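You operate a simulated robot arm through the tools that you are given. There is no shell and no other tool.

Carry out the task below with a simulated robot arm. There is one attempt and no reset: what you move stays moved.

Task
Open the air, blow the docked mould dry, shut the air and dab off the beads.
Fine: use the green sponge and put it back.

The check looks at the end state, three seconds after you hand in, the way a careful person would. Anything else that was tipped, shoved, dropped, spilled or broken makes it a failure.

Robot
A 7-joint arm with a two-finger parallel gripper, fixed in place. Base frame: the origin is on the floor under the middle of its stand, x ahead of it, y to its left, z up; the work surface is at about z = 0.86. Lengths are in m, angles in rad, forces in N, time in s.
It reaches about 1.479 m from its shoulder. Its first joint turns from -2.897 to 2.897 rad. Payload 4.4 kg.
The TCP is the grasp point between the finger pads, 0.023 m short of the fingertips. In the tool frame z runs along the fingers and y along their closing line. Largest opening 0.094 m; finger width 0.038, thickness 0.01; the body of the gripper, 0.054 by 0.096 m, starts 0.039 m behind the TCP.
Orientation is told as [roll, pitch, yaw] about the base's x, y, z axes, in that order, counted from this pose: with the fingers straight down and closing along the base's y, the tool's x points along the base's -x, its y along +y and its z along -z.

Tools
- The arm moves only by the tool send_rows. Its argument "targets" is one flat list of numbers, 6 for each row, row after row: the shift along the tool's x, y, z in m, then the turn, a rotation vector about the tool's x, y, z in rad. In form: [tx, ty, tz, ax, ay, az, tx, ty, tz, ax, ay, az, ...]. A call has 1 to 20 rows; each row shifts and turns the commanded pose from where the row before left it, along the tool's axes as they then stand. "gripper" is the opening, from 0 (shut) to 1 (fully open), set as the call begins (left out, the last holds). Rows are played at 5 a second. More than 0.05 m and 0.15 rad between two rows, or a gripper value outside its range, and nothing of the call is played. Where a pose cannot be reached the arm comes as near as it can. A force on the tool above 90 N (or 10 N above the force at the start of the call, whichever is more), or a blocked arm, ends the call early, and 0.2 s more pass. The fingers move at their own pace (about 0.072 m/s each) and stop on an object; they squeeze with about 31 N. The grip force told is the motor's: it shows also when the fingers shut on nothing. Time passes only in rows, and 0.2 s behind the last, so rows that do not move let the fingers close. The reply holds the time, the measured pose of the TCP, the force on the tool along the base axes, the opening and the grip force, in the units named above and with some noise, with the torque about the TCP (base axes, N m) and any sound that the robot's microphone picked up, and new pictures: "show" is both (left out), scene, wrist or none.
- Cameras (640 x 400 px; columns grow to the right, rows downward): "scene" is fixed at [0.0494, -0.5013, 1.6189]; the picture's right is [0.36, -0.93, 0.00], its down [-0.49, -0.19, -0.85] and it looks along [0.79, 0.30, -0.53] (base axes); focal length 334 px, centre (320, 200). "wrist" rides on the gripper at [0.086, 0.016, -0.074] in the tool frame; the picture's right is [-0.18, 0.98, 0.00], its down [-0.58, -0.11, -0.81] and it looks along [-0.79, -0.15, 0.59] (tool axes); focal length 243 px, centre (320, 200).
- point_at(camera, pixels): for up to 12 pixels [column, row] of the newest picture of that camera ("zoom" is the newest enlarged one), the place [x, y, z] in the base frame of the surface seen there, good to about 0.002 m. No time passes.
- enlarge(camera, box): a new picture of the part [left, top, right, bottom] of that camera's present view, enlarged. No time passes.
- hand_in(): hands the job in; it is judged then, once.

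Open the gripper and draw the arm clear of the work before you hand the job in, unless the task says otherwise.

The tools are called after "Emit:" as a command line: name --argument value ..., lists and objects as JSON in quotes. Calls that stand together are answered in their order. send_rows: Moves the arm, as the interface text tells. Its arguments: {"type":"object","properties":{"targets":{"type":"array"},"gripper":{"type":"number"},"show":{"type":"string","enum":["both","scene","wrist","none"]}},"required":["targets"]} The other tools are called the same way: point_at (camera, pixels) gives the place of the surface under pixels of a picture; enlarge (camera, box) takes an enlarged picture of a part of a camera's view; hand_in () hands the job in.

At the start:

```text
time_s: 0.0
eef_pos: [0.6371, -0.0059, 1.1847]
orientation: [0.001, 0.0, -0.001]
contact_force: [-0.7, 0.7, 0.4]
torque: [0.01, -0.02, 0.01]
grip_width: 0.094
grip_force: 0.0
```

scene: 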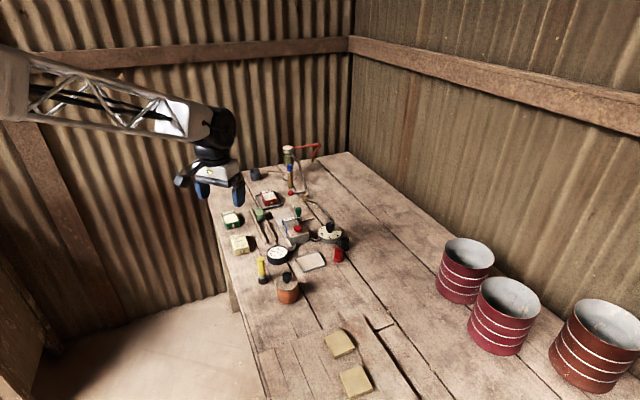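
wrist: 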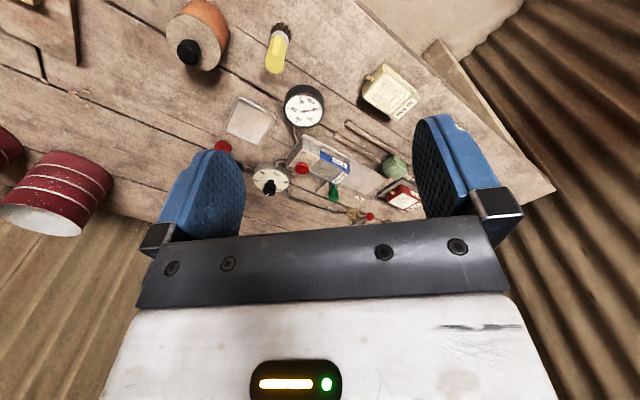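

The scene picture shows a cluster of small items around (220-350, 145-300). I enlarge that area to identify the air valve, mould and sponges.

Emit:
enlarge --camera "scene" --box '[200, 130, 360, 230]'

Emit:
enlarge --camera "scene" --box '[210, 200, 370, 300]'

Emit:
enlarge --camera "wrist" --box '[220, 60, 440, 240]'

```text
4.00 times, centred on (280, 180) of scene
```

zoom: 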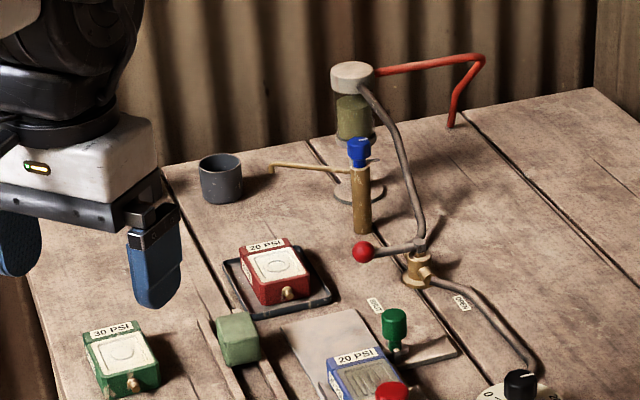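

```text
4.00 times, centred on (290, 250) of scene
```

zoom: 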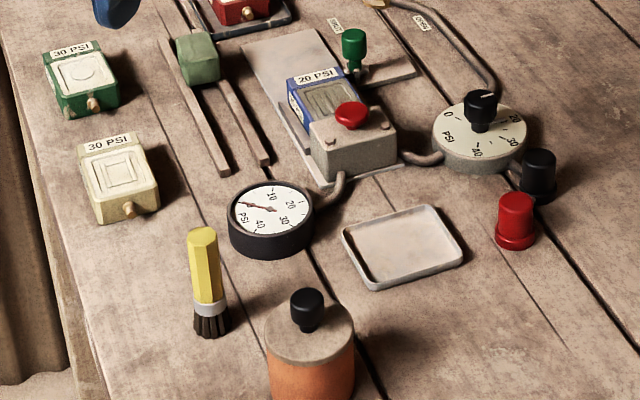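

```text
2.22 times, centred on (330, 150) of wrist
```

zoom: 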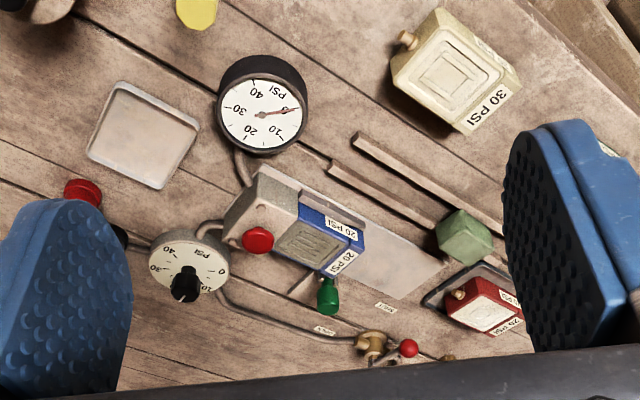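

The dock with the blue mould (20 PSI), the regulator dial, the gauge, a red-ball lever valve and a green knob are visible. I enlarge further to read labels.

Emit:
enlarge --camera "scene" --box '[270, 180, 350, 230]'

Emit:
enlarge --camera "scene" --box '[260, 210, 356, 270]'

Emit:
enlarge --camera "scene" --box '[270, 140, 334, 180]'

Emit:
enlarge --camera "wrist" --box '[240, 130, 400, 230]'

```text
8.00 times, centred on (310, 205) of scene
```

zoom: 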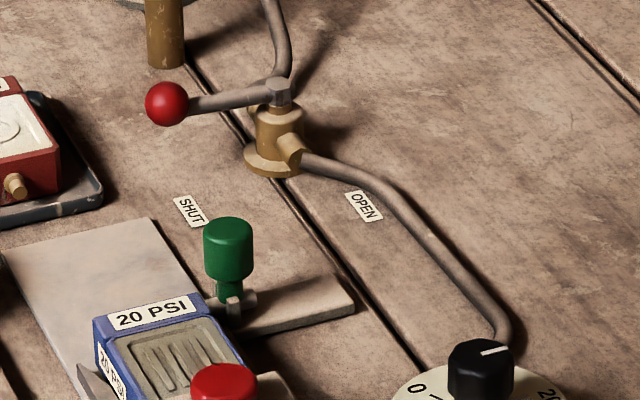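

```text
6.67 times, centred on (308, 240) of scene
```

zoom: 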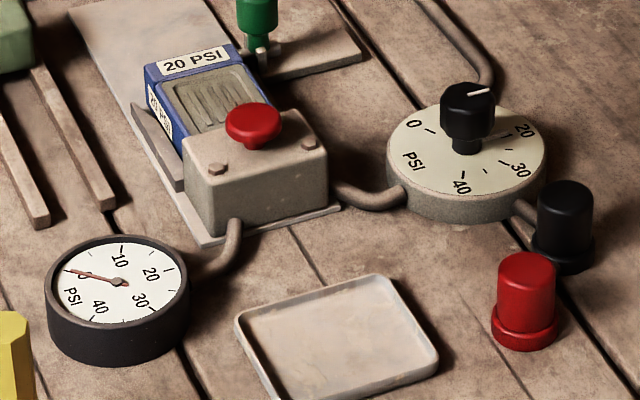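

```text
10.00 times, centred on (302, 160) of scene
```

zoom: 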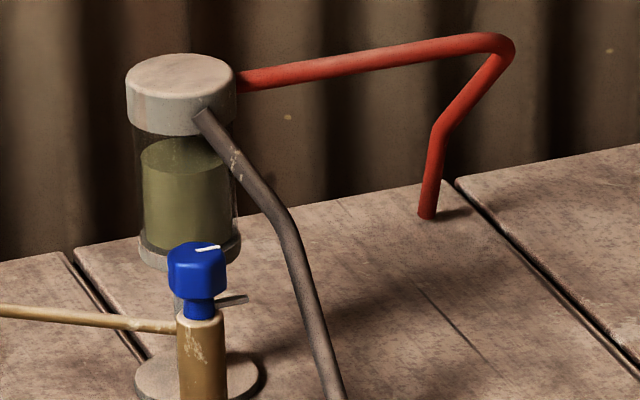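

```text
4.00 times, centred on (320, 180) of wrist
```

zoom: 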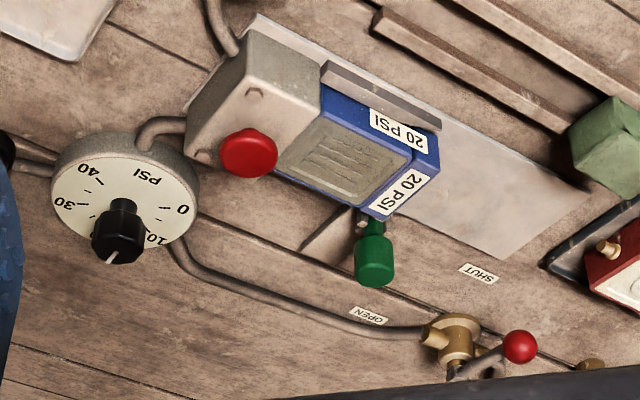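

I check the bottom items (338,344), (355,380) and the green block at (259,214), then take 3D places.

Emit:
enlarge --camera "scene" --box '[240, 300, 400, 400]'

Emit:
enlarge --camera "scene" --box '[215, 185, 311, 245]'

Emit:
enlarge --camera "wrist" --box '[340, 120, 440, 230]'

```text
4.00 times, centred on (320, 350) of scene
```

zoom: 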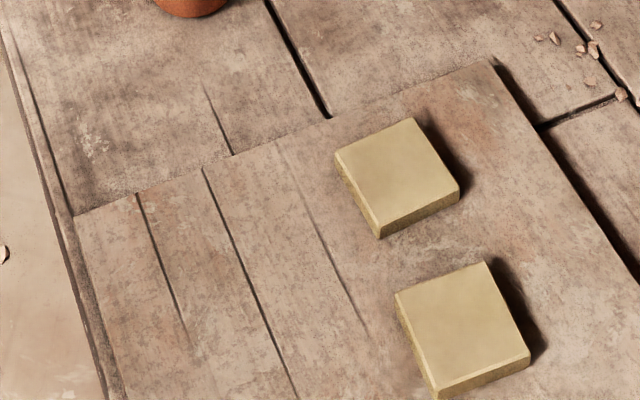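

```text
6.67 times, centred on (263, 215) of scene
```

zoom: 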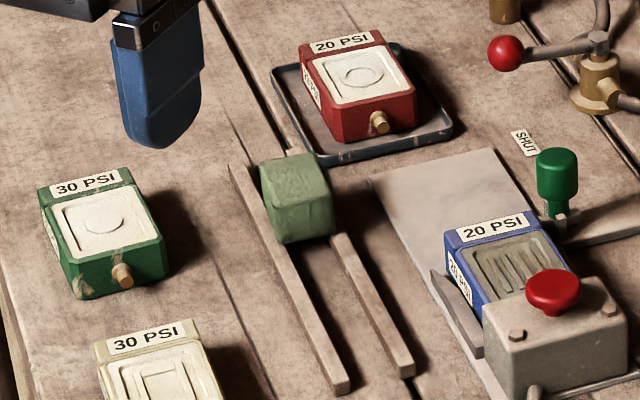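

```text
3.64 times, centred on (390, 175) of wrist
```

zoom: 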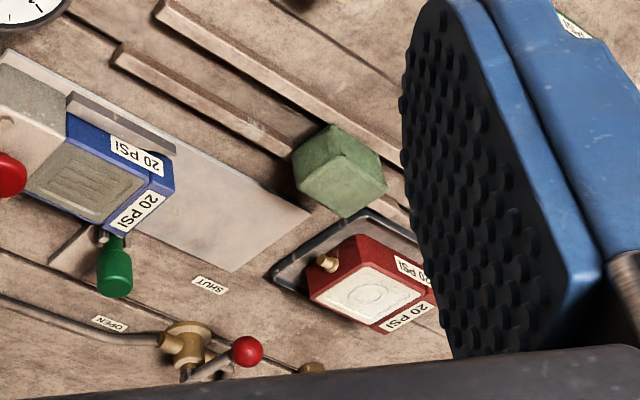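

I measure the places of the key parts in the scene: lever ball (291,193), pivot (305,191), labels, green knob, mould, button, dial knob, gauge, sponge.

Emit:
point_at --camera "scene" --pixels '[[290.8, 192.9], [304.5, 191], [293.5, 206.3], [315.5, 205.6], [298.6, 209], [298, 227.5], [330, 223], [278, 254], [259, 212], [289, 222], [337, 250], [345, 240]]'

Emit:
point_at --camera "wrist" --pixels '[[302, 168.5], [320, 160], [345, 158], [333, 187], [370, 217], [268, 187], [271, 180], [387, 164], [400, 172], [305, 105], [250, 120], [404, 195]]'

```text
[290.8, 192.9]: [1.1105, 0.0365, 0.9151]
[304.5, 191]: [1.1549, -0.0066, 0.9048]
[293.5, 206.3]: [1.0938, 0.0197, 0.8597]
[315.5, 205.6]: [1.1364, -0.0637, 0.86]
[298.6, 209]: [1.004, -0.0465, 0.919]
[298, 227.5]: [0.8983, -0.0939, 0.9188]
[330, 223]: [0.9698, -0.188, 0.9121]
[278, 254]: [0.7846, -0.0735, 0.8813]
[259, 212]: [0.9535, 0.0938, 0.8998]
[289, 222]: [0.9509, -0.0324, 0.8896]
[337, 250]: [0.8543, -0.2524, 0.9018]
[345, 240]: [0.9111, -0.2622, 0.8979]
```

```text
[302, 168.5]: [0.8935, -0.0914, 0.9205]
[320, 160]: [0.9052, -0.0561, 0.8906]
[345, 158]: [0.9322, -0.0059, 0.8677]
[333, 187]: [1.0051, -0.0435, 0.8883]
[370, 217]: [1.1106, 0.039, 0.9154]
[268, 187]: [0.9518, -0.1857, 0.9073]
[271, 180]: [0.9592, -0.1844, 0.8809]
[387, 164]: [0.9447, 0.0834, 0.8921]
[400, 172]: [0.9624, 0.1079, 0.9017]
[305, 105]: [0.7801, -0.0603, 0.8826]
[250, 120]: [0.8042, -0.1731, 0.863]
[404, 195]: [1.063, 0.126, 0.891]
```

All key parts lie between x 0.78 and 1.15. I move the arm to x 0.71, y -0.09, z 1.09 for a closer look with the wrist camera, staying well above the objects (tops about 0.92).

Emit:
send_rows --targets '[-0.02, -0.02, 0.025, 0, 0, 0, -0.02, -0.02, 0.025, 0, 0, 0, -0.02, -0.02, 0.025, 0, 0, 0, -0.02, -0.02, 0.02, 0, 0, 0]'

```text
time_s: 1.0
eef_pos: [0.7152, -0.0865, 1.0896]
orientation: [-0.001, -0.001, 0.001]
contact_force: [-1.2, -1.5, -0.2]
torque: [0.01, 0.01, -0.02]
grip_width: 0.094
grip_force: 0.1
```

scene: 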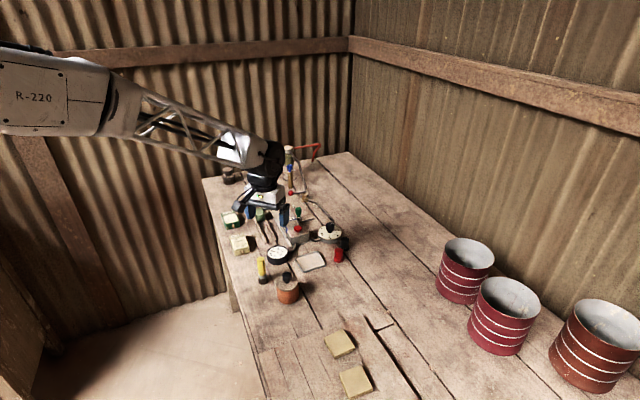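
wrist: 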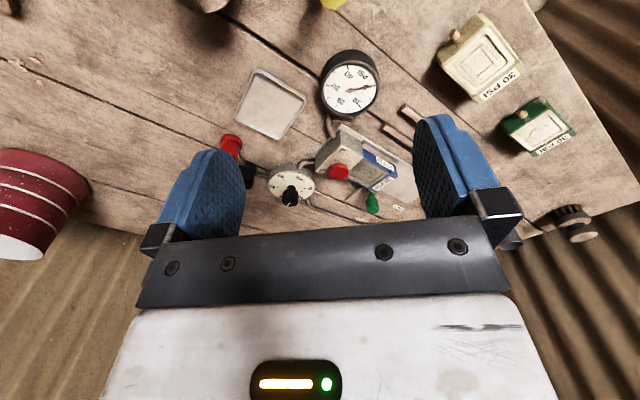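

The dock, dial and gauge sit around (290-400, 80-215) in the wrist view; I enlarge that region.

Emit:
enlarge --camera "wrist" --box '[260, 120, 340, 220]'

Emit:
enlarge --camera "wrist" --box '[310, 115, 420, 220]'

Emit:
enlarge --camera "scene" --box '[300, 210, 360, 270]'

```text
4.00 times, centred on (300, 170) of wrist
```

zoom: 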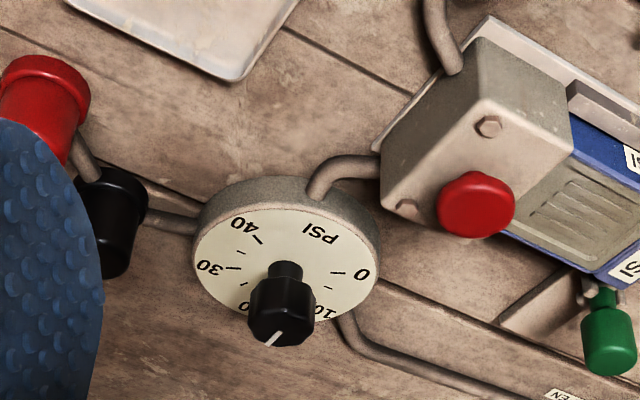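

```text
3.81 times, centred on (365, 168) of wrist
```

zoom: 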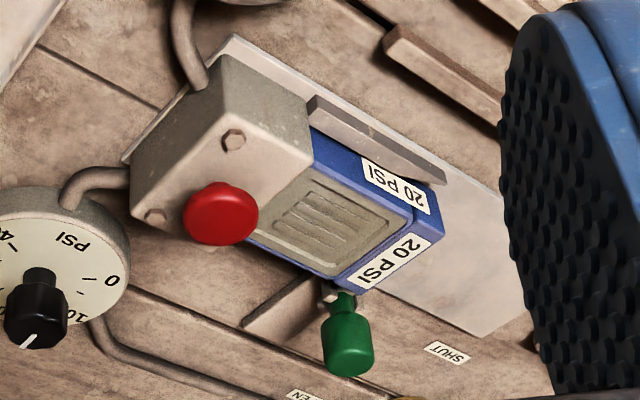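

```text
6.67 times, centred on (330, 240) of scene
```

zoom: 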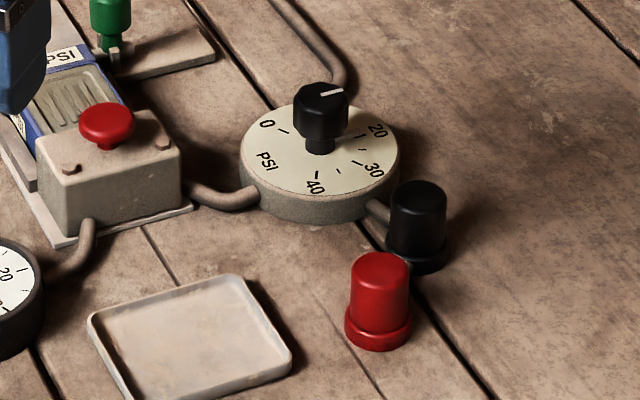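

I take the 3D places of dial labels and the knob's white mark in the newest zoom (scene).

Emit:
point_at --camera "zoom" --pixels '[[267, 124], [284, 131], [377, 131], [374, 170], [316, 186], [318, 174], [321, 95], [342, 91], [364, 150], [360, 163], [316, 105], [319, 150]]'

Emit:
enlarge --camera "wrist" --box '[265, 155, 321, 211]'

```text
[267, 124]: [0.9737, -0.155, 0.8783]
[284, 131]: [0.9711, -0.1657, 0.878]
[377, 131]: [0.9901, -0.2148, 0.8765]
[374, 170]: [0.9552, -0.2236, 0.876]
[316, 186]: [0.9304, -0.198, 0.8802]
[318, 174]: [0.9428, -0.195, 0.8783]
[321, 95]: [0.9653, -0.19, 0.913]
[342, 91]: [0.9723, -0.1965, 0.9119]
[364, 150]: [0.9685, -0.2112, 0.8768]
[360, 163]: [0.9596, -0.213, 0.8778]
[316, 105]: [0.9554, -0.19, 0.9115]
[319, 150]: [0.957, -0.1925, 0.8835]
```

```text
7.14 times, centred on (293, 183) of wrist
```

zoom: 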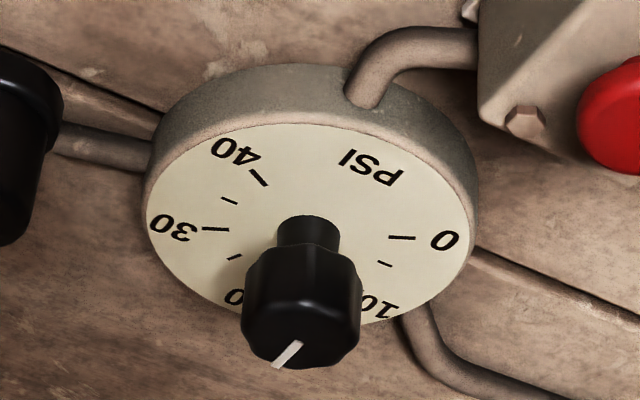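

The dial fit gives 0 at +75°, 20 at -45° about centre (0.965,-0.189), and the white mark points near -44°, i.e. about 20 PSI. I verify with the wrist zoom mark from (300,343) to (276,367).

Emit:
point_at --camera "zoom" --pixels '[[300, 344], [276, 367], [288, 355], [402, 237], [215, 229], [263, 178], [385, 264], [234, 257], [243, 318], [360, 318], [305, 232], [530, 125]]'

Emit:
enlarge --camera "wrist" --box '[310, 40, 390, 120]'

```text
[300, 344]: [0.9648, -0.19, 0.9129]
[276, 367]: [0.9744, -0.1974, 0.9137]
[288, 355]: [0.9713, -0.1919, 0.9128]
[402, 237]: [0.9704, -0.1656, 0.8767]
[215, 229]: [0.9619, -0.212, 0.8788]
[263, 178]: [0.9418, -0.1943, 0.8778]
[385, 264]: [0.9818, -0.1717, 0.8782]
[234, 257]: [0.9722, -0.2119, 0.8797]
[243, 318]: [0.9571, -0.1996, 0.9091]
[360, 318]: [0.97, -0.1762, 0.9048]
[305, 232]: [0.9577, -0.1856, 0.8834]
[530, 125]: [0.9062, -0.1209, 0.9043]
```

```text
5.00 times, centred on (350, 80) of wrist
```

zoom: 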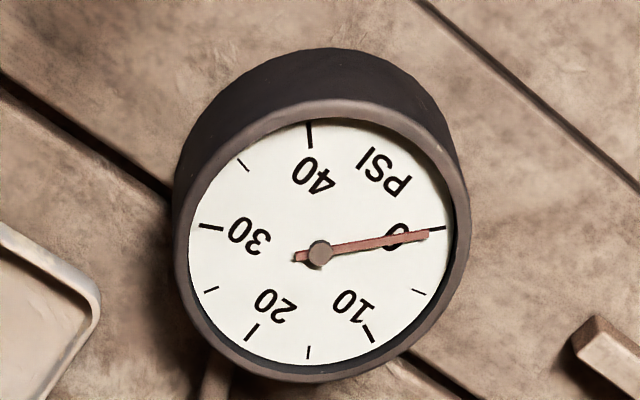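

Gauge reads 0 and the knob mark is at about 20. I move closer (x 0.80, y -0.06, z 1.02) to see the mould and clamp in detail.

Emit:
send_rows --targets '[-0.028, 0.009, 0.023, 0, 0, 0, -0.028, 0.009, 0.023, 0, 0, 0, -0.028, 0.009, 0.023, 0, 0, 0]' --show "wrist"

```text
time_s: 1.8
eef_pos: [0.8014, -0.0594, 1.0209]
orientation: [0.0, -0.002, 0.001]
contact_force: [-0.2, 0.3, 0.1]
torque: [-0.02, -0.03, -0.02]
grip_width: 0.0941
grip_force: 0.1
```

wrist: 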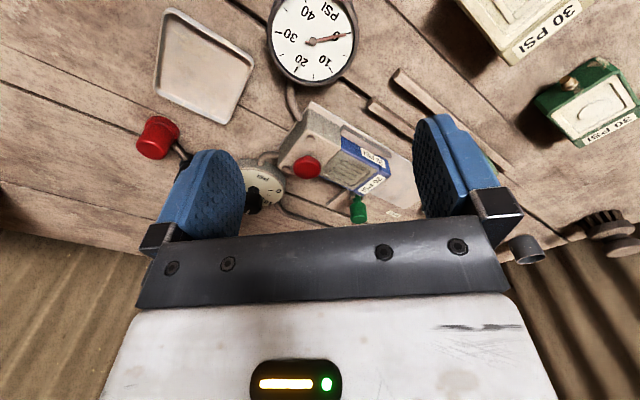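

The dock is at (270-420, 100-220); I enlarge it.

Emit:
enlarge --camera "wrist" --box '[265, 95, 425, 225]'

Emit:
enlarge --camera "wrist" --box '[310, 140, 400, 225]'

```text
3.08 times, centred on (345, 160) of wrist
```

zoom: 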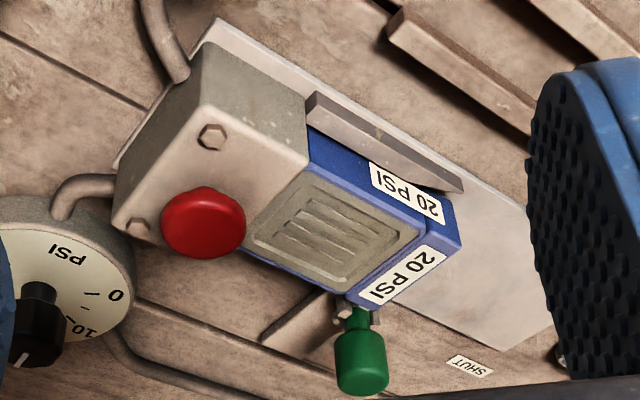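

```text
4.71 times, centred on (355, 182) of wrist
```

zoom: 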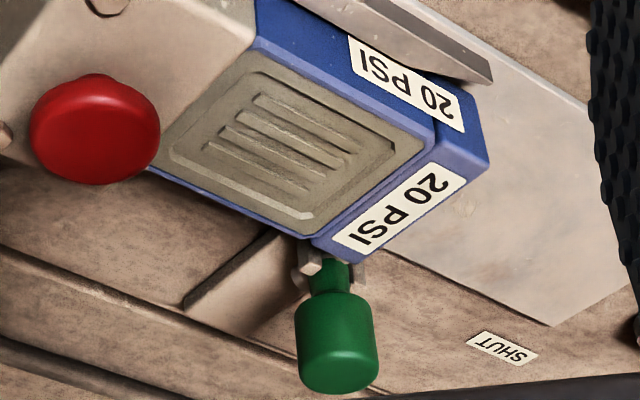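

I measure mould corners, cavity, button and clamp handle in the newest zoom.

Emit:
point_at --camera "zoom" --pixels '[[432, 145], [318, 240], [258, 45], [300, 180], [265, 130], [345, 150], [240, 150], [300, 200], [335, 330], [325, 280], [95, 130], [110, 180]]'

Emit:
enlarge --camera "scene" --box '[260, 180, 340, 260]'

```text
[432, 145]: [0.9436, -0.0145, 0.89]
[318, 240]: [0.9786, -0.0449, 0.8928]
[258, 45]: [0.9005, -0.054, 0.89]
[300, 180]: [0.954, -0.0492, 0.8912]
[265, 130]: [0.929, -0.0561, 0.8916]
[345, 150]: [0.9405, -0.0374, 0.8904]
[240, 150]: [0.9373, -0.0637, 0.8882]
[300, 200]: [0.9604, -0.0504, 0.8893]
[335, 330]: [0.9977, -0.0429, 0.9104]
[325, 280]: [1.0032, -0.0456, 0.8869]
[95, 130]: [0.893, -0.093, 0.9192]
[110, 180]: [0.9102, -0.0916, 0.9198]
```

```text
5.00 times, centred on (300, 220) of scene
```

zoom: 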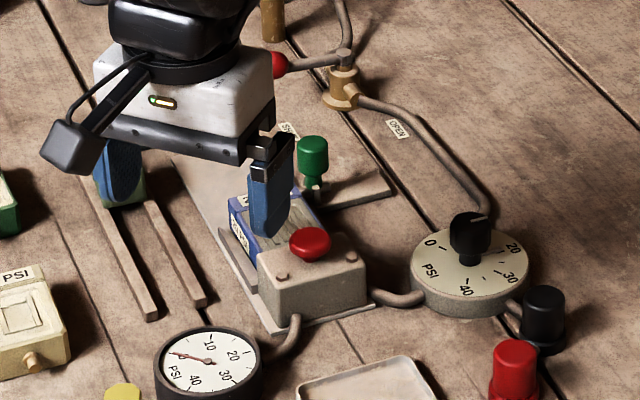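

Mould top is at z 0.89, axis along about 45°. Before heading to the valve I check heights and places of the tall parts behind it.

Emit:
enlarge --camera "scene" --box '[240, 130, 340, 210]'

Emit:
point_at --camera "scene" --pixels '[[290, 168], [287, 149], [287, 158], [290, 185], [318, 145], [317, 156], [303, 165], [298, 152], [256, 175], [304, 195]]'

```text
5.00 times, centred on (290, 170) of scene
```

zoom: 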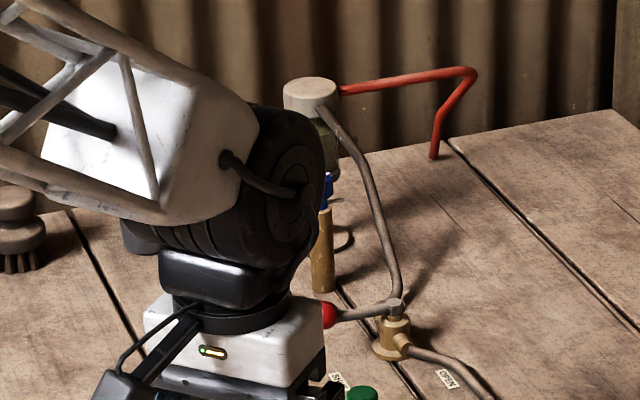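

```text
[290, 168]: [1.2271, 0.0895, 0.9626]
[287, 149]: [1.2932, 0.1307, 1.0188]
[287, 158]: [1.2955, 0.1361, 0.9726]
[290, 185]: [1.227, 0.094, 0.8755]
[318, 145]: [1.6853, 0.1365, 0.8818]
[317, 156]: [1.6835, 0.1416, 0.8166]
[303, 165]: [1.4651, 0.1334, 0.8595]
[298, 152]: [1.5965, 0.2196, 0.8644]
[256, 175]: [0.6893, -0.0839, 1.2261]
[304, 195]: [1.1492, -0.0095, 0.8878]
```

The tap (1.23, 0.09) tops out at z 0.97 and the filter (1.30, 0.13) at 1.02. I move to (0.98, -0.01, 1.06) to look at the lever valve closely.

Emit:
send_rows --targets '[-0.03, 0.01, -0.02, 0, 0, 0, -0.037, 0.01, -0.01, 0, 0, 0, -0.037, 0.01, -0.01, 0, 0, 0, -0.037, 0.01, 0, 0, 0, 0, -0.037, 0.01, 0, 0, 0, 0]'

```text
time_s: 3.0
eef_pos: [0.9795, -0.0092, 1.0618]
orientation: [0.001, -0.001, 0.0]
contact_force: [0.2, 0.6, 0.1]
torque: [-0.04, -0.03, 0.01]
grip_width: 0.0939
grip_force: 0.1
```

scene: 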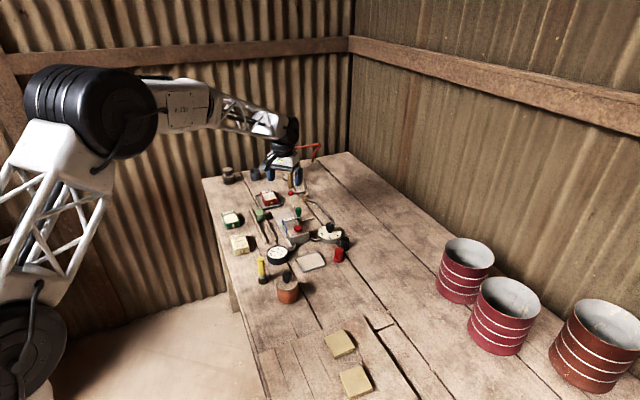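
wrist: 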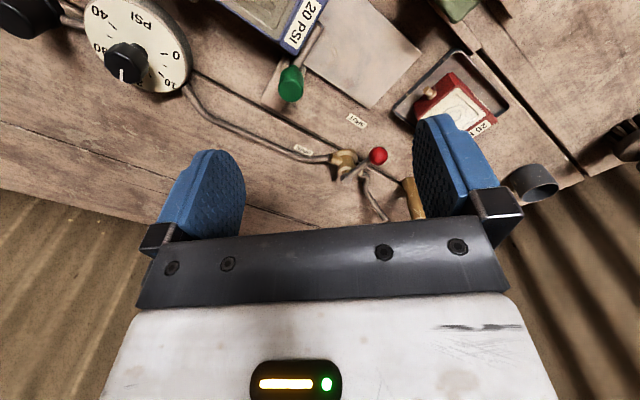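

The valve is at (345,160) in the wrist view with the ball at (378,156). I enlarge it and the clamp handle at (291,84).

Emit:
enlarge --camera "wrist" --box '[280, 100, 400, 220]'

Emit:
enlarge --camera "wrist" --box '[230, 30, 340, 130]'

Emit:
enlarge --camera "scene" --box '[275, 175, 335, 225]'

```text
3.33 times, centred on (340, 160) of wrist
```

zoom: 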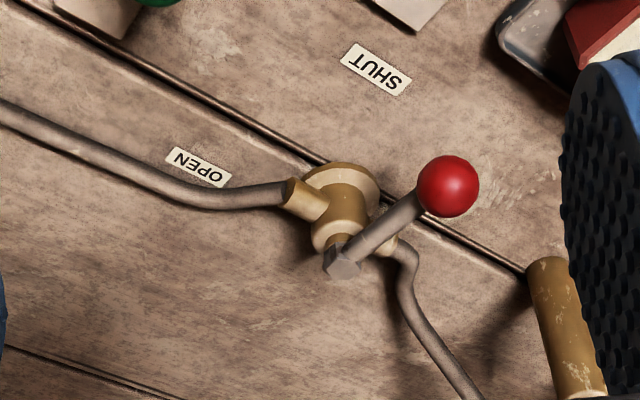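

```text
4.00 times, centred on (285, 80) of wrist
```

zoom: 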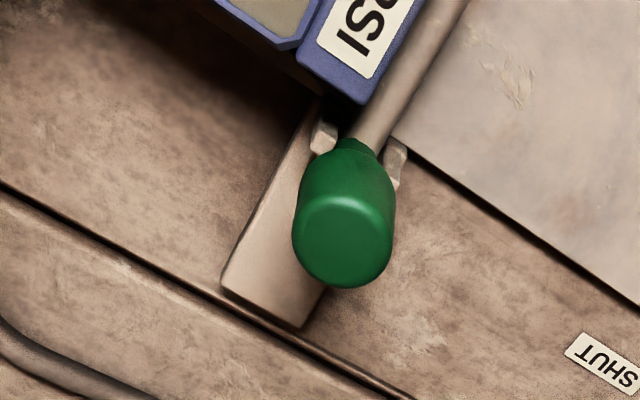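

```text
8.00 times, centred on (305, 200) of scene
```

zoom: 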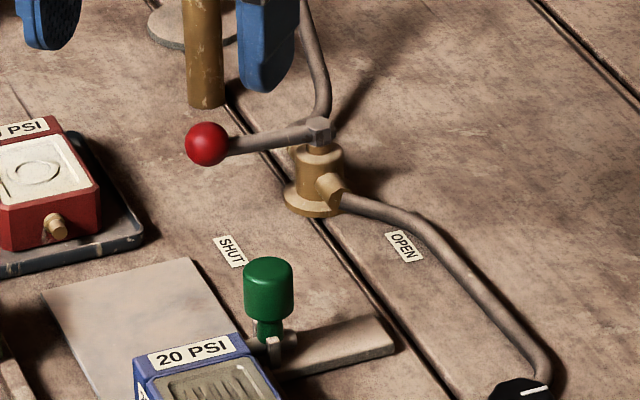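

The clamp bar lies across the mould's end, handle upright, so the mould is clamped. I measure valve geometry in the newest zoom (scene): hex (318,130), flange, lever bar and labels.

Emit:
point_at --camera "zoom" --pixels '[[318, 124], [318, 136], [290, 198], [336, 205], [313, 212], [206, 143], [206, 128], [260, 140], [231, 250], [404, 246], [318, 165], [385, 345]]'

Emit:
point_at --camera "wrist" --pixels '[[342, 179], [343, 147], [341, 155], [378, 156], [376, 150], [361, 166], [356, 121], [303, 150], [346, 182]]'

```text
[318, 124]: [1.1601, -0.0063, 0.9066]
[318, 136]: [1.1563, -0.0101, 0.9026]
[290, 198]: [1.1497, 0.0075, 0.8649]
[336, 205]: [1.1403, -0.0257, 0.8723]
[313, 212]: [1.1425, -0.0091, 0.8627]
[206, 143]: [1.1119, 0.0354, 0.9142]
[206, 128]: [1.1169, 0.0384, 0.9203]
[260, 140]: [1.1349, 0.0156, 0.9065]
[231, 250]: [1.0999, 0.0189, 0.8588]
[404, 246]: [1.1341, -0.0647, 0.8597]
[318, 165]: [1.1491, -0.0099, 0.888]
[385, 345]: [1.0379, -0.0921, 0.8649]
```

```text
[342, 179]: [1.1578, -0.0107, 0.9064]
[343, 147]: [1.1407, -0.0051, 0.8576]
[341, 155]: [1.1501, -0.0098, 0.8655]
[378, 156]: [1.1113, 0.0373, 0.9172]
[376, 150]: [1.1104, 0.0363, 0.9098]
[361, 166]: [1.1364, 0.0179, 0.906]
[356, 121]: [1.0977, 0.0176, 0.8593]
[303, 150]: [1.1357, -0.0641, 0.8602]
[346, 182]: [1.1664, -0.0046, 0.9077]
```

Pivot is near (1.160,-0.007), ball centre near (1.119,0.039,0.909): lever perpendicular to the pipe (SHUT); OPEN is a quarter turn to about (1.115,-0.053). I move above the ball with the fingers half open so they will straddle it.

Emit:
send_rows --targets '[-0.035, 0.012, 0.012, 0, 0, 0, -0.035, 0.012, 0.012, 0, 0, 0, -0.035, 0.012, 0.012, 0, 0, 0, -0.034, 0.011, 0.012, 0, 0, 0]' --gripper 0.5

```text
time_s: 4.0
eef_pos: [1.1179, 0.0383, 1.0138]
orientation: [0.001, -0.002, -0.001]
contact_force: [0.4, -0.8, 0.8]
torque: [0.02, 0.0, 0.0]
grip_width: 0.047
grip_force: 0.1
```

scene: 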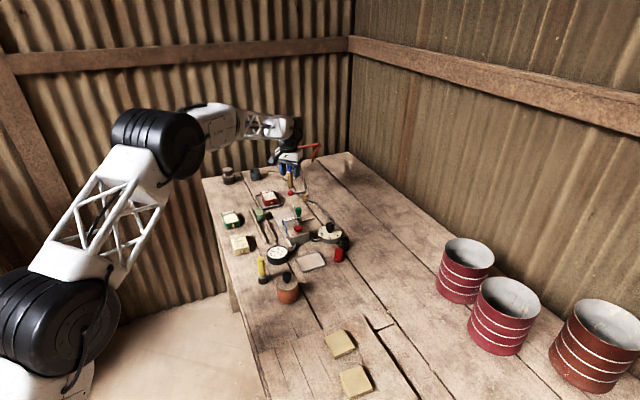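
wrist: 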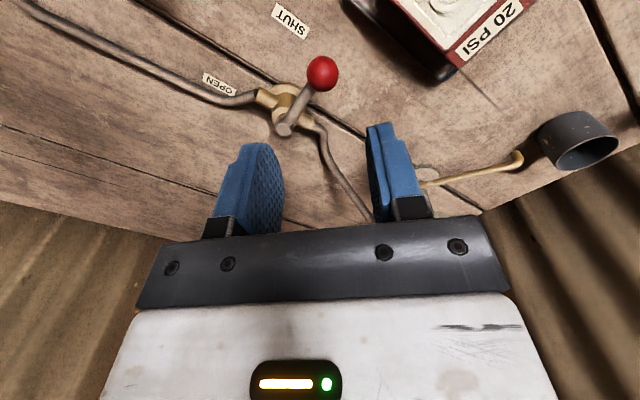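

The ball is now at (322,73), hex at (284,128). I measure them again from this closer view.

Emit:
point_at --camera "wrist" --pixels '[[322, 73], [322, 65], [284, 129], [302, 100], [290, 20], [219, 84], [284, 95], [450, 170], [330, 160], [262, 95]]'

Emit:
enlarge --camera "wrist" --box '[190, 0, 390, 200]'

```text
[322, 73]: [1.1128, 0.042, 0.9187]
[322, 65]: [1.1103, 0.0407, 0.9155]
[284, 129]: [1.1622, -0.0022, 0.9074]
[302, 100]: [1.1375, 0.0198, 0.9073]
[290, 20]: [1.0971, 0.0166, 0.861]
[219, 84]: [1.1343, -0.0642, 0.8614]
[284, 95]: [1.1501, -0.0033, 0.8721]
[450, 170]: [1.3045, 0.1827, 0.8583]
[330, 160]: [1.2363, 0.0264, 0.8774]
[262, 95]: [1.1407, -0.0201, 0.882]
```

```text
2.00 times, centred on (290, 100) of wrist
```

zoom: 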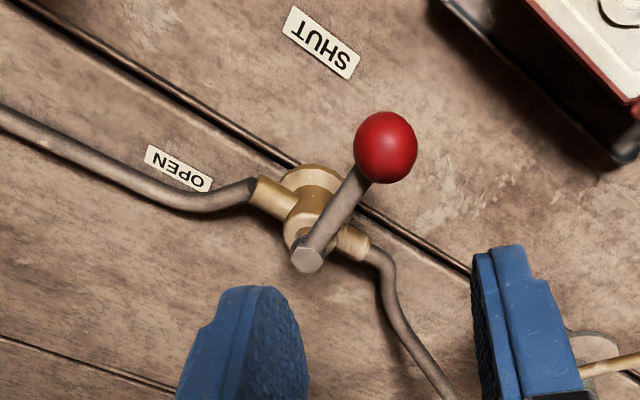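

The ball centre is near (1.117,0.041,0.911) and the fingers straddle it at y 0.041 ± 0.023. I lower to z 0.915 around the ball.

Emit:
send_rows --targets '[0.001, 0.003, 0.035, 0, 0, 0, 0, 0, 0.035, 0, 0, 0, 0, 0, 0.027, 0, 0, 0, 0, 0, 0, 0, 0, 0]'

```text
time_s: 5.0
eef_pos: [1.1169, 0.0405, 0.914]
orientation: [0.001, 0.002, -0.002]
contact_force: [-6.5, -5.5, -2.6]
torque: [0.03, 0.17, -0.25]
grip_width: 0.0491
grip_force: 2.1
```

scene: 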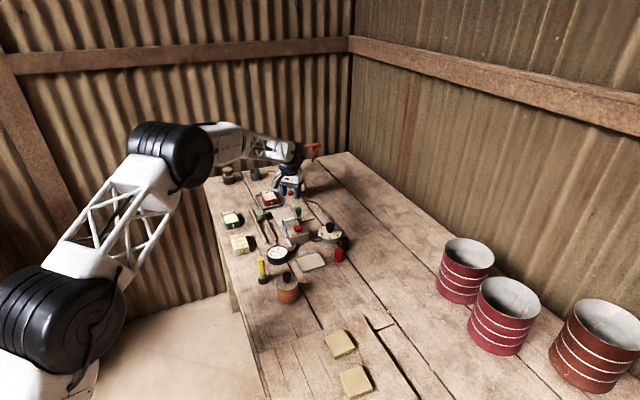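
wrist: 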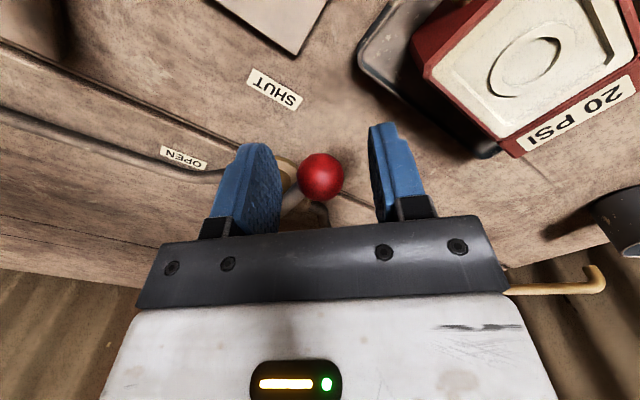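

The reading (-6.5,-5.5 N) shows the left finger touching the lever bar, since the bar runs at 45°. I lift 0.05 m, turn the tool 45° so the fingers lie parallel to the lever, and look again.

Emit:
send_rows --targets '[0, 0, -0.025, 0, 0, 0, 0, 0, -0.03, 0, 0, 0, 0, 0, 0, 0, 0, 0.131, 0, 0, 0, 0, 0, 0.131, 0, 0, 0, 0, 0, 0.131, 0, 0, 0, 0, 0, 0.131, 0, 0, 0, 0, 0, 0.131, 0, 0, 0, 0, 0, 0.131]'

```text
time_s: 6.8
eef_pos: [1.1169, 0.0409, 0.97]
orientation: [0.0, 0.001, -0.789]
contact_force: [0.3, -0.1, -0.3]
torque: [0.02, 0.04, 0.02]
grip_width: 0.047
grip_force: 0.1
```

scene: 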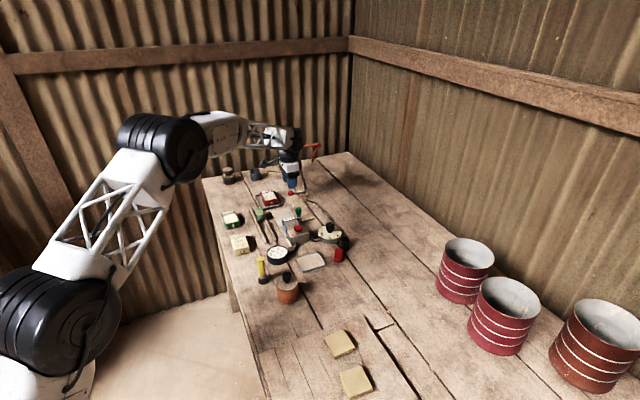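
wrist: 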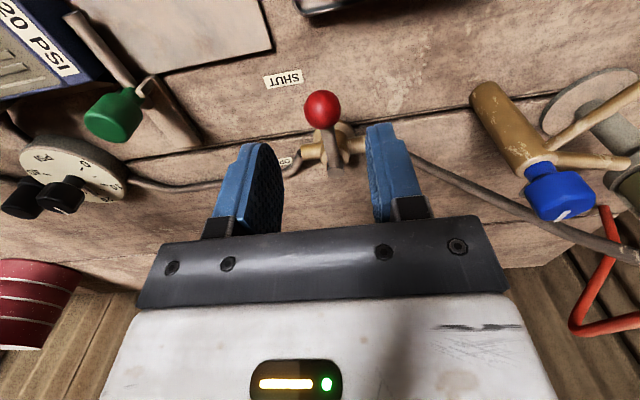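

The lever now lines up with the fingers (ball (322,107), hex (338,160)). I lower 0.056 m around the ball.

Emit:
send_rows --targets '[0, 0, 0.028, 0, 0, 0, 0, 0, 0.028, 0, 0, 0, 0, 0, 0, 0, 0, 0]'

```text
time_s: 7.6
eef_pos: [1.1189, 0.0407, 0.915]
orientation: [0.0, -0.001, -0.786]
contact_force: [-0.4, -0.1, 0.3]
torque: [0.03, 0.03, 0.01]
grip_width: 0.0469
grip_force: 0.1
```

scene: 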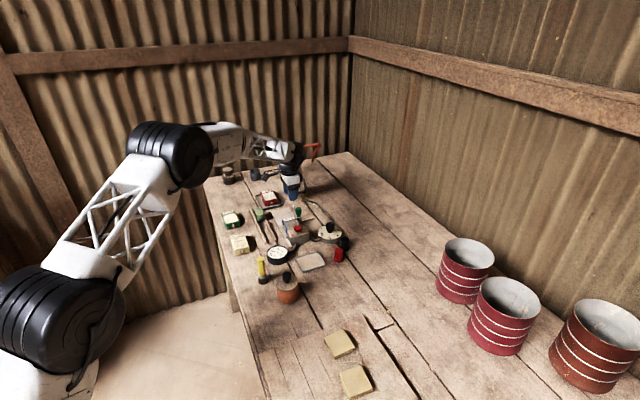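
wrist: 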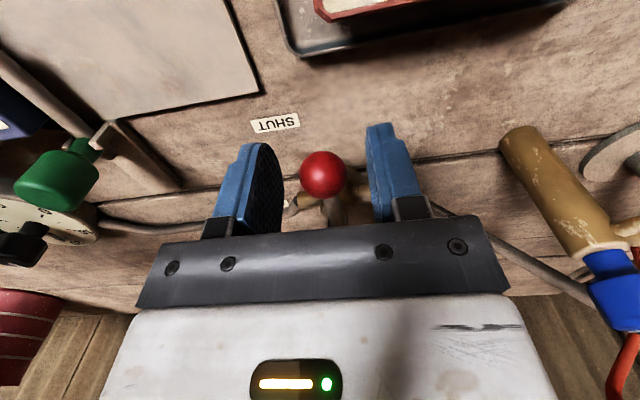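

No contact and the ball is centred between the fingers at (323,175). I narrow to about 0.028 m and sweep the lever along its arc toward OPEN, first half.

Emit:
send_rows --targets '[0, 0, 0, 0, 0, 0, 0, 0, 0, 0, 0, 0, -0.0005, -0.0081, 0, 0, 0, -0.131, -0.0005, -0.0081, 0, 0, 0, -0.131, -0.0005, -0.0081, 0, 0, 0, -0.131, -0.0005, -0.0081, 0, 0, 0, -0.131, -0.0005, -0.0081, 0, 0, 0, -0.131, -0.0005, -0.0081, 0, 0, 0, -0.131]' --gripper 0.3

```text
time_s: 9.4
eef_pos: [1.0983, -0.0031, 0.9148]
orientation: [-0.001, 0.0, 0.001]
contact_force: [-0.3, -0.6, -0.2]
torque: [-0.01, -0.01, -0.04]
grip_width: 0.0283
grip_force: 0.0
```

scene: 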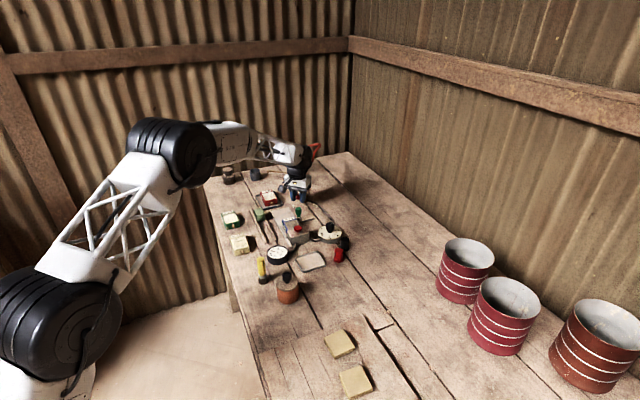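
wrist: 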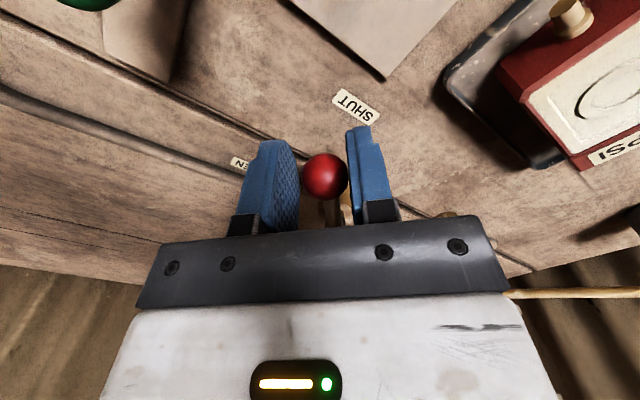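

The ball rides along against the right finger with little force. I continue the second half of the arc toward OPEN.

Emit:
send_rows --targets '[-0.0005, -0.0081, 0, 0, 0, -0.131, -0.0005, -0.0081, 0, 0, 0, -0.131, -0.0005, -0.0081, 0, 0, 0, -0.131, -0.0005, -0.0081, 0, 0, 0, -0.131, -0.0005, -0.0081, 0, 0, 0, -0.131, -0.0005, -0.0081, 0, 0, 0, -0.131]'

```text
time_s: 10.8
eef_pos: [1.1169, -0.0478, 0.914]
orientation: [0.0, 0.0, 0.79]
contact_force: [-0.6, -0.3, 0.0]
torque: [-0.02, -0.03, -0.02]
grip_width: 0.0283
grip_force: 0.1
```

scene: 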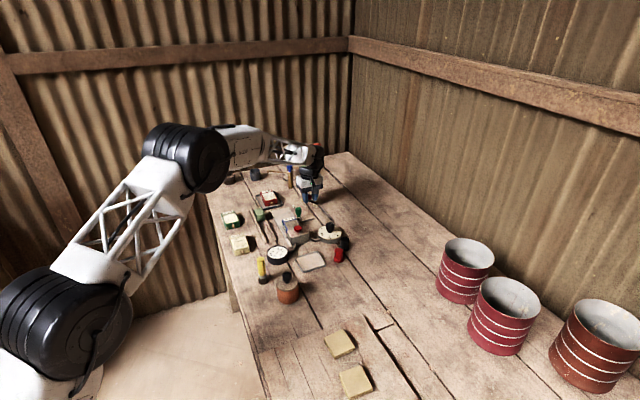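
wrist: 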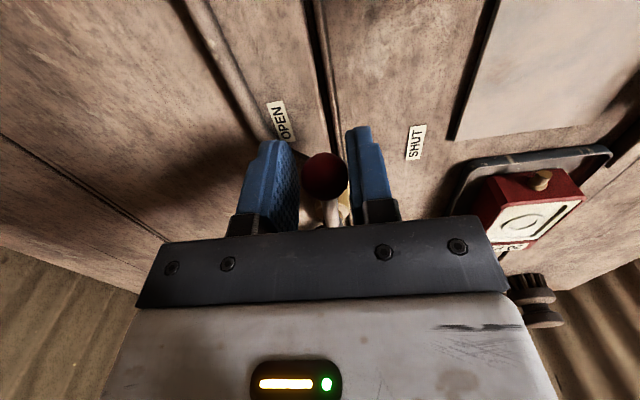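

The lever is now about parallel with the pipe near OPEN. I check the gauge before going to the end stop.

Emit:
enlarge --camera "scene" --box '[250, 230, 350, 280]'

Emit:
send_rows --targets '[-0.0003, -0.005, 0, 0, 0, -0.08, -0.0003, -0.005, 0, 0, 0, -0.08]' --show "wrist"

```text
6.40 times, centred on (300, 255) of scene
```

zoom: 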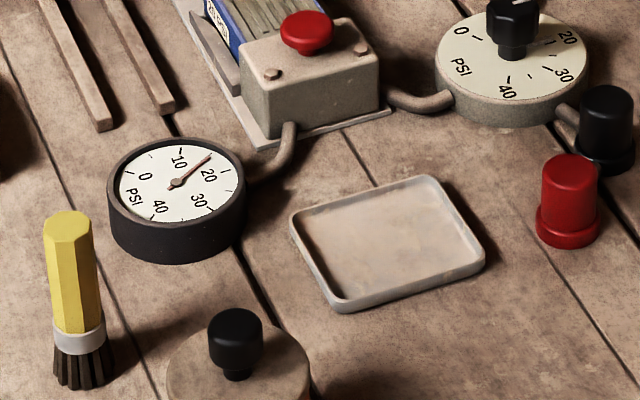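

```text
time_s: 11.4
eef_pos: [1.1245, -0.0518, 0.9134]
orientation: [-0.001, 0.0, 0.95]
contact_force: [-15.4, 11.8, 2.3]
torque: [-0.1, 0.26, -0.02]
grip_width: 0.0365
grip_force: 9.2
```

wrist: 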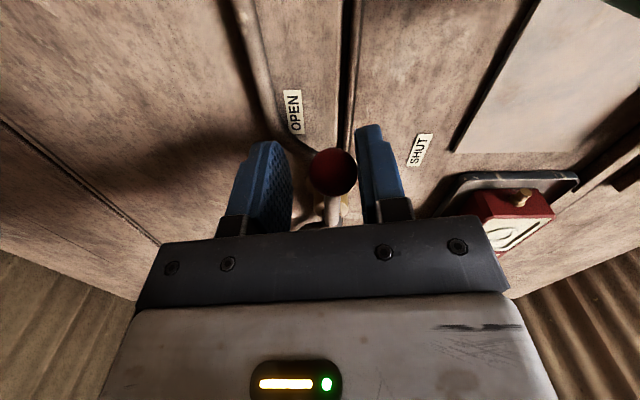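

The stop was felt (about 19 N), so the lever is fully open. I back off slightly, then lift straight up and look at the gauge.

Emit:
send_rows --targets '[-0.0003, 0.005, 0, 0, 0, 0.08, -0.0001, 0.003, 0, 0, 0, 0.04, 0, 0, -0.04, 0, 0, 0, 0, 0, -0.04, 0, 0, 0, 0, 0, -0.04, 0, 0, 0]'

Emit:
enlarge --camera "scene" --box '[255, 230, 303, 280]'

Emit:
enlarge --camera "scene" --box '[275, 175, 335, 225]'

```text
time_s: 12.6
eef_pos: [1.119, -0.0479, 1.0335]
orientation: [0.002, 0.001, 0.822]
contact_force: [-0.3, 0.1, -1.3]
torque: [0.0, 0.01, 0.0]
grip_width: 0.0283
grip_force: 0.0
```

scene: 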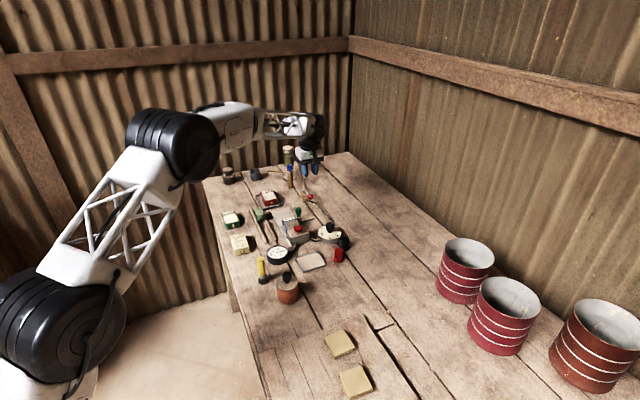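
wrist: 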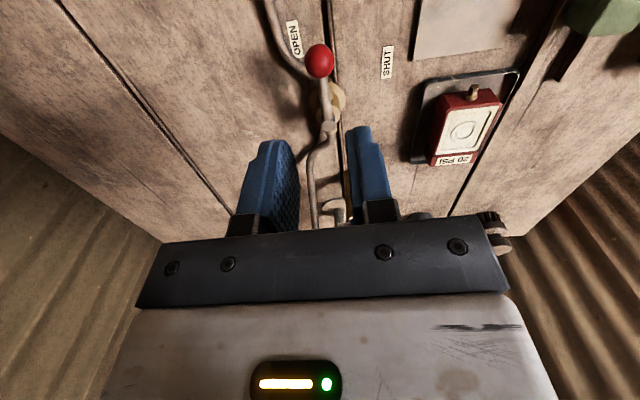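

```text
8.00 times, centred on (279, 255) of scene
```

zoom: 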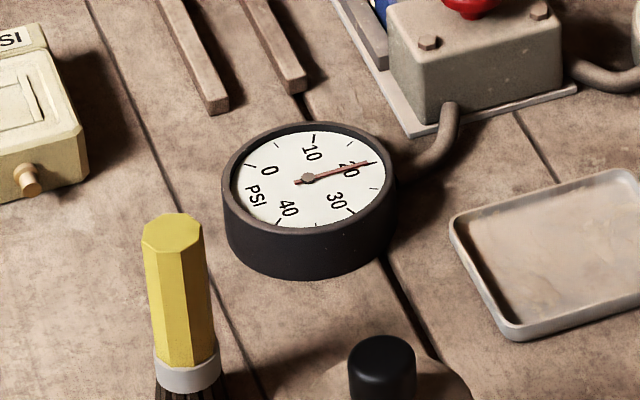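

```text
8.00 times, centred on (305, 200) of scene
```

zoom: 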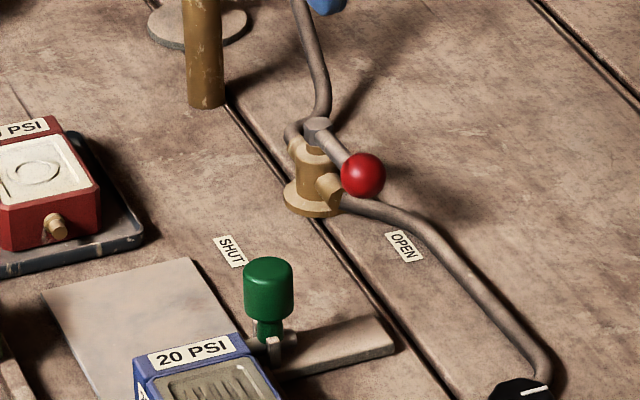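

The gauge reads about 20 PSI and the lever points along the pipe (OPEN). Next I close the fingers and move at z 1.03 to above the red button near (0.90,-0.093).

Emit:
send_rows --targets '[0.036, 0.0255, 0, 0, 0, 0, 0.036, 0.0255, 0, 0, 0, 0, 0.036, 0.0255, 0, 0, 0, 0, 0.036, 0.0255, 0, 0, 0, 0, 0.036, 0.0255, 0, 0, 0, 0.037]' --gripper 0

```text
time_s: 13.8
eef_pos: [0.9, -0.0927, 1.0322]
orientation: [0.0, 0.001, 0.789]
contact_force: [0.2, -0.4, -0.5]
torque: [0.02, -0.01, 0.01]
grip_width: 0.0002
grip_force: 30.9
```

scene: 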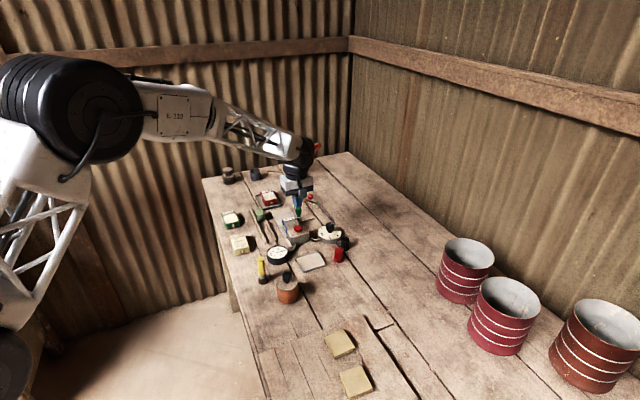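
wrist: 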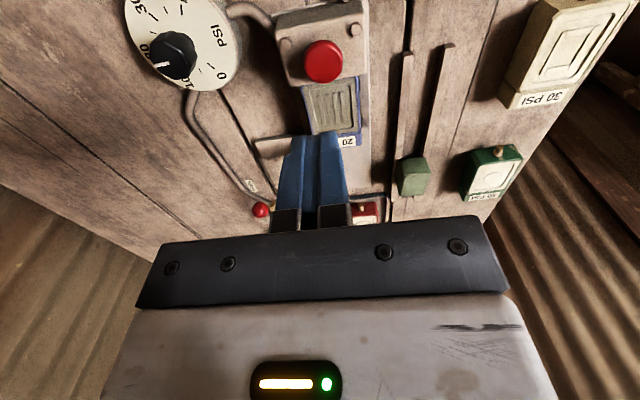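

The button is at (322,62) in the wrist view. I measure it and the mould closely and enlarge the mould's face to see its wet state.

Emit:
point_at --camera "wrist" --pixels '[[322, 62], [310, 62], [335, 62], [322, 50], [322, 74], [335, 105], [320, 135], [412, 177], [261, 210]]'

Emit:
enlarge --camera "wrist" --box '[270, 0, 400, 160]'

Emit:
enlarge --camera "scene" --box '[270, 200, 326, 250]'

```text
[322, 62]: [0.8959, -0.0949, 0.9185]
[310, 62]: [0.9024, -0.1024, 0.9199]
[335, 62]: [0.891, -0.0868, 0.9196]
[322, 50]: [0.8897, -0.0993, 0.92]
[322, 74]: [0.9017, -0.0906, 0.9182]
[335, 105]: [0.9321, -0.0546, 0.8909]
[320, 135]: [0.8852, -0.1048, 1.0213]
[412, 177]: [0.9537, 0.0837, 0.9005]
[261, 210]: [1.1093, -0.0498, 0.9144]
```

```text
2.50 times, centred on (335, 80) of wrist
```

zoom: 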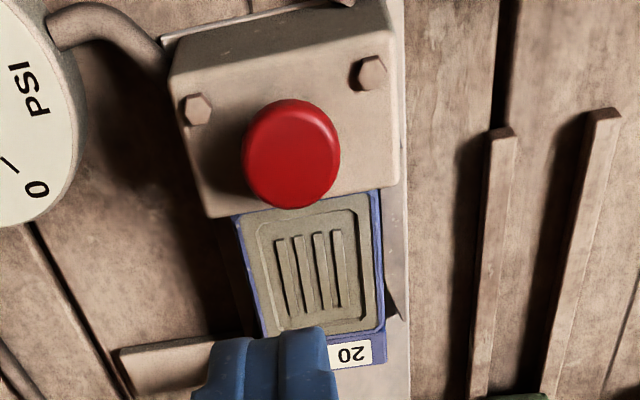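

```text
8.00 times, centred on (298, 225) of scene
```

zoom: 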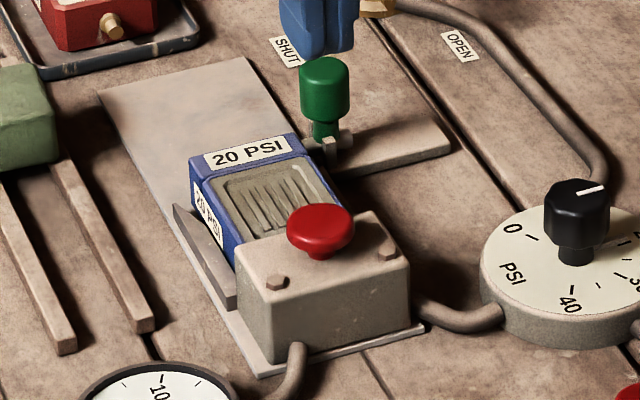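

The mould face is dark (wet) compared with the cream dry ones. I lower the closed fingertips to just above the button (top z about 0.919).

Emit:
send_rows --targets '[0.0037, 0.0012, 0.03, 0, 0, 0, 0, 0, 0.03, 0, 0, 0, 0, 0, 0.024, 0, 0, 0, 0, 0, 0, 0, 0, 0]'

```text
time_s: 14.8
eef_pos: [0.8987, -0.0962, 0.9501]
orientation: [0.0, 0.0, 0.789]
contact_force: [0.4, -0.3, -0.6]
torque: [0.01, 0.01, 0.01]
grip_width: 0.0
grip_force: 31.1
```

scene: 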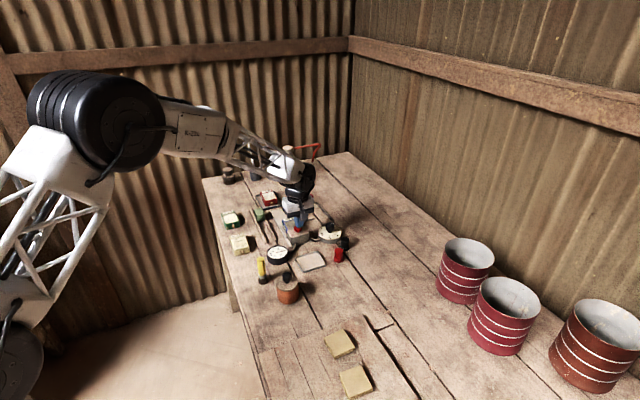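
wrist: 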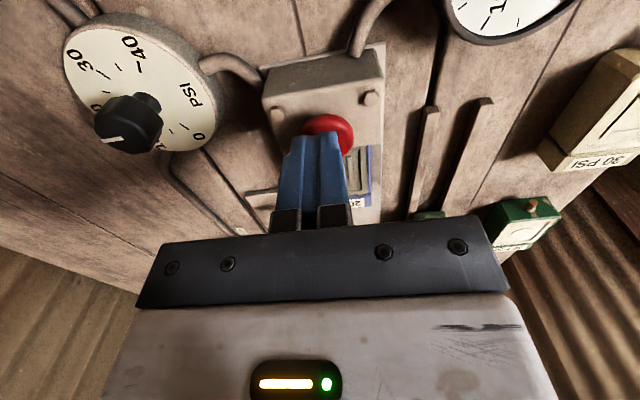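

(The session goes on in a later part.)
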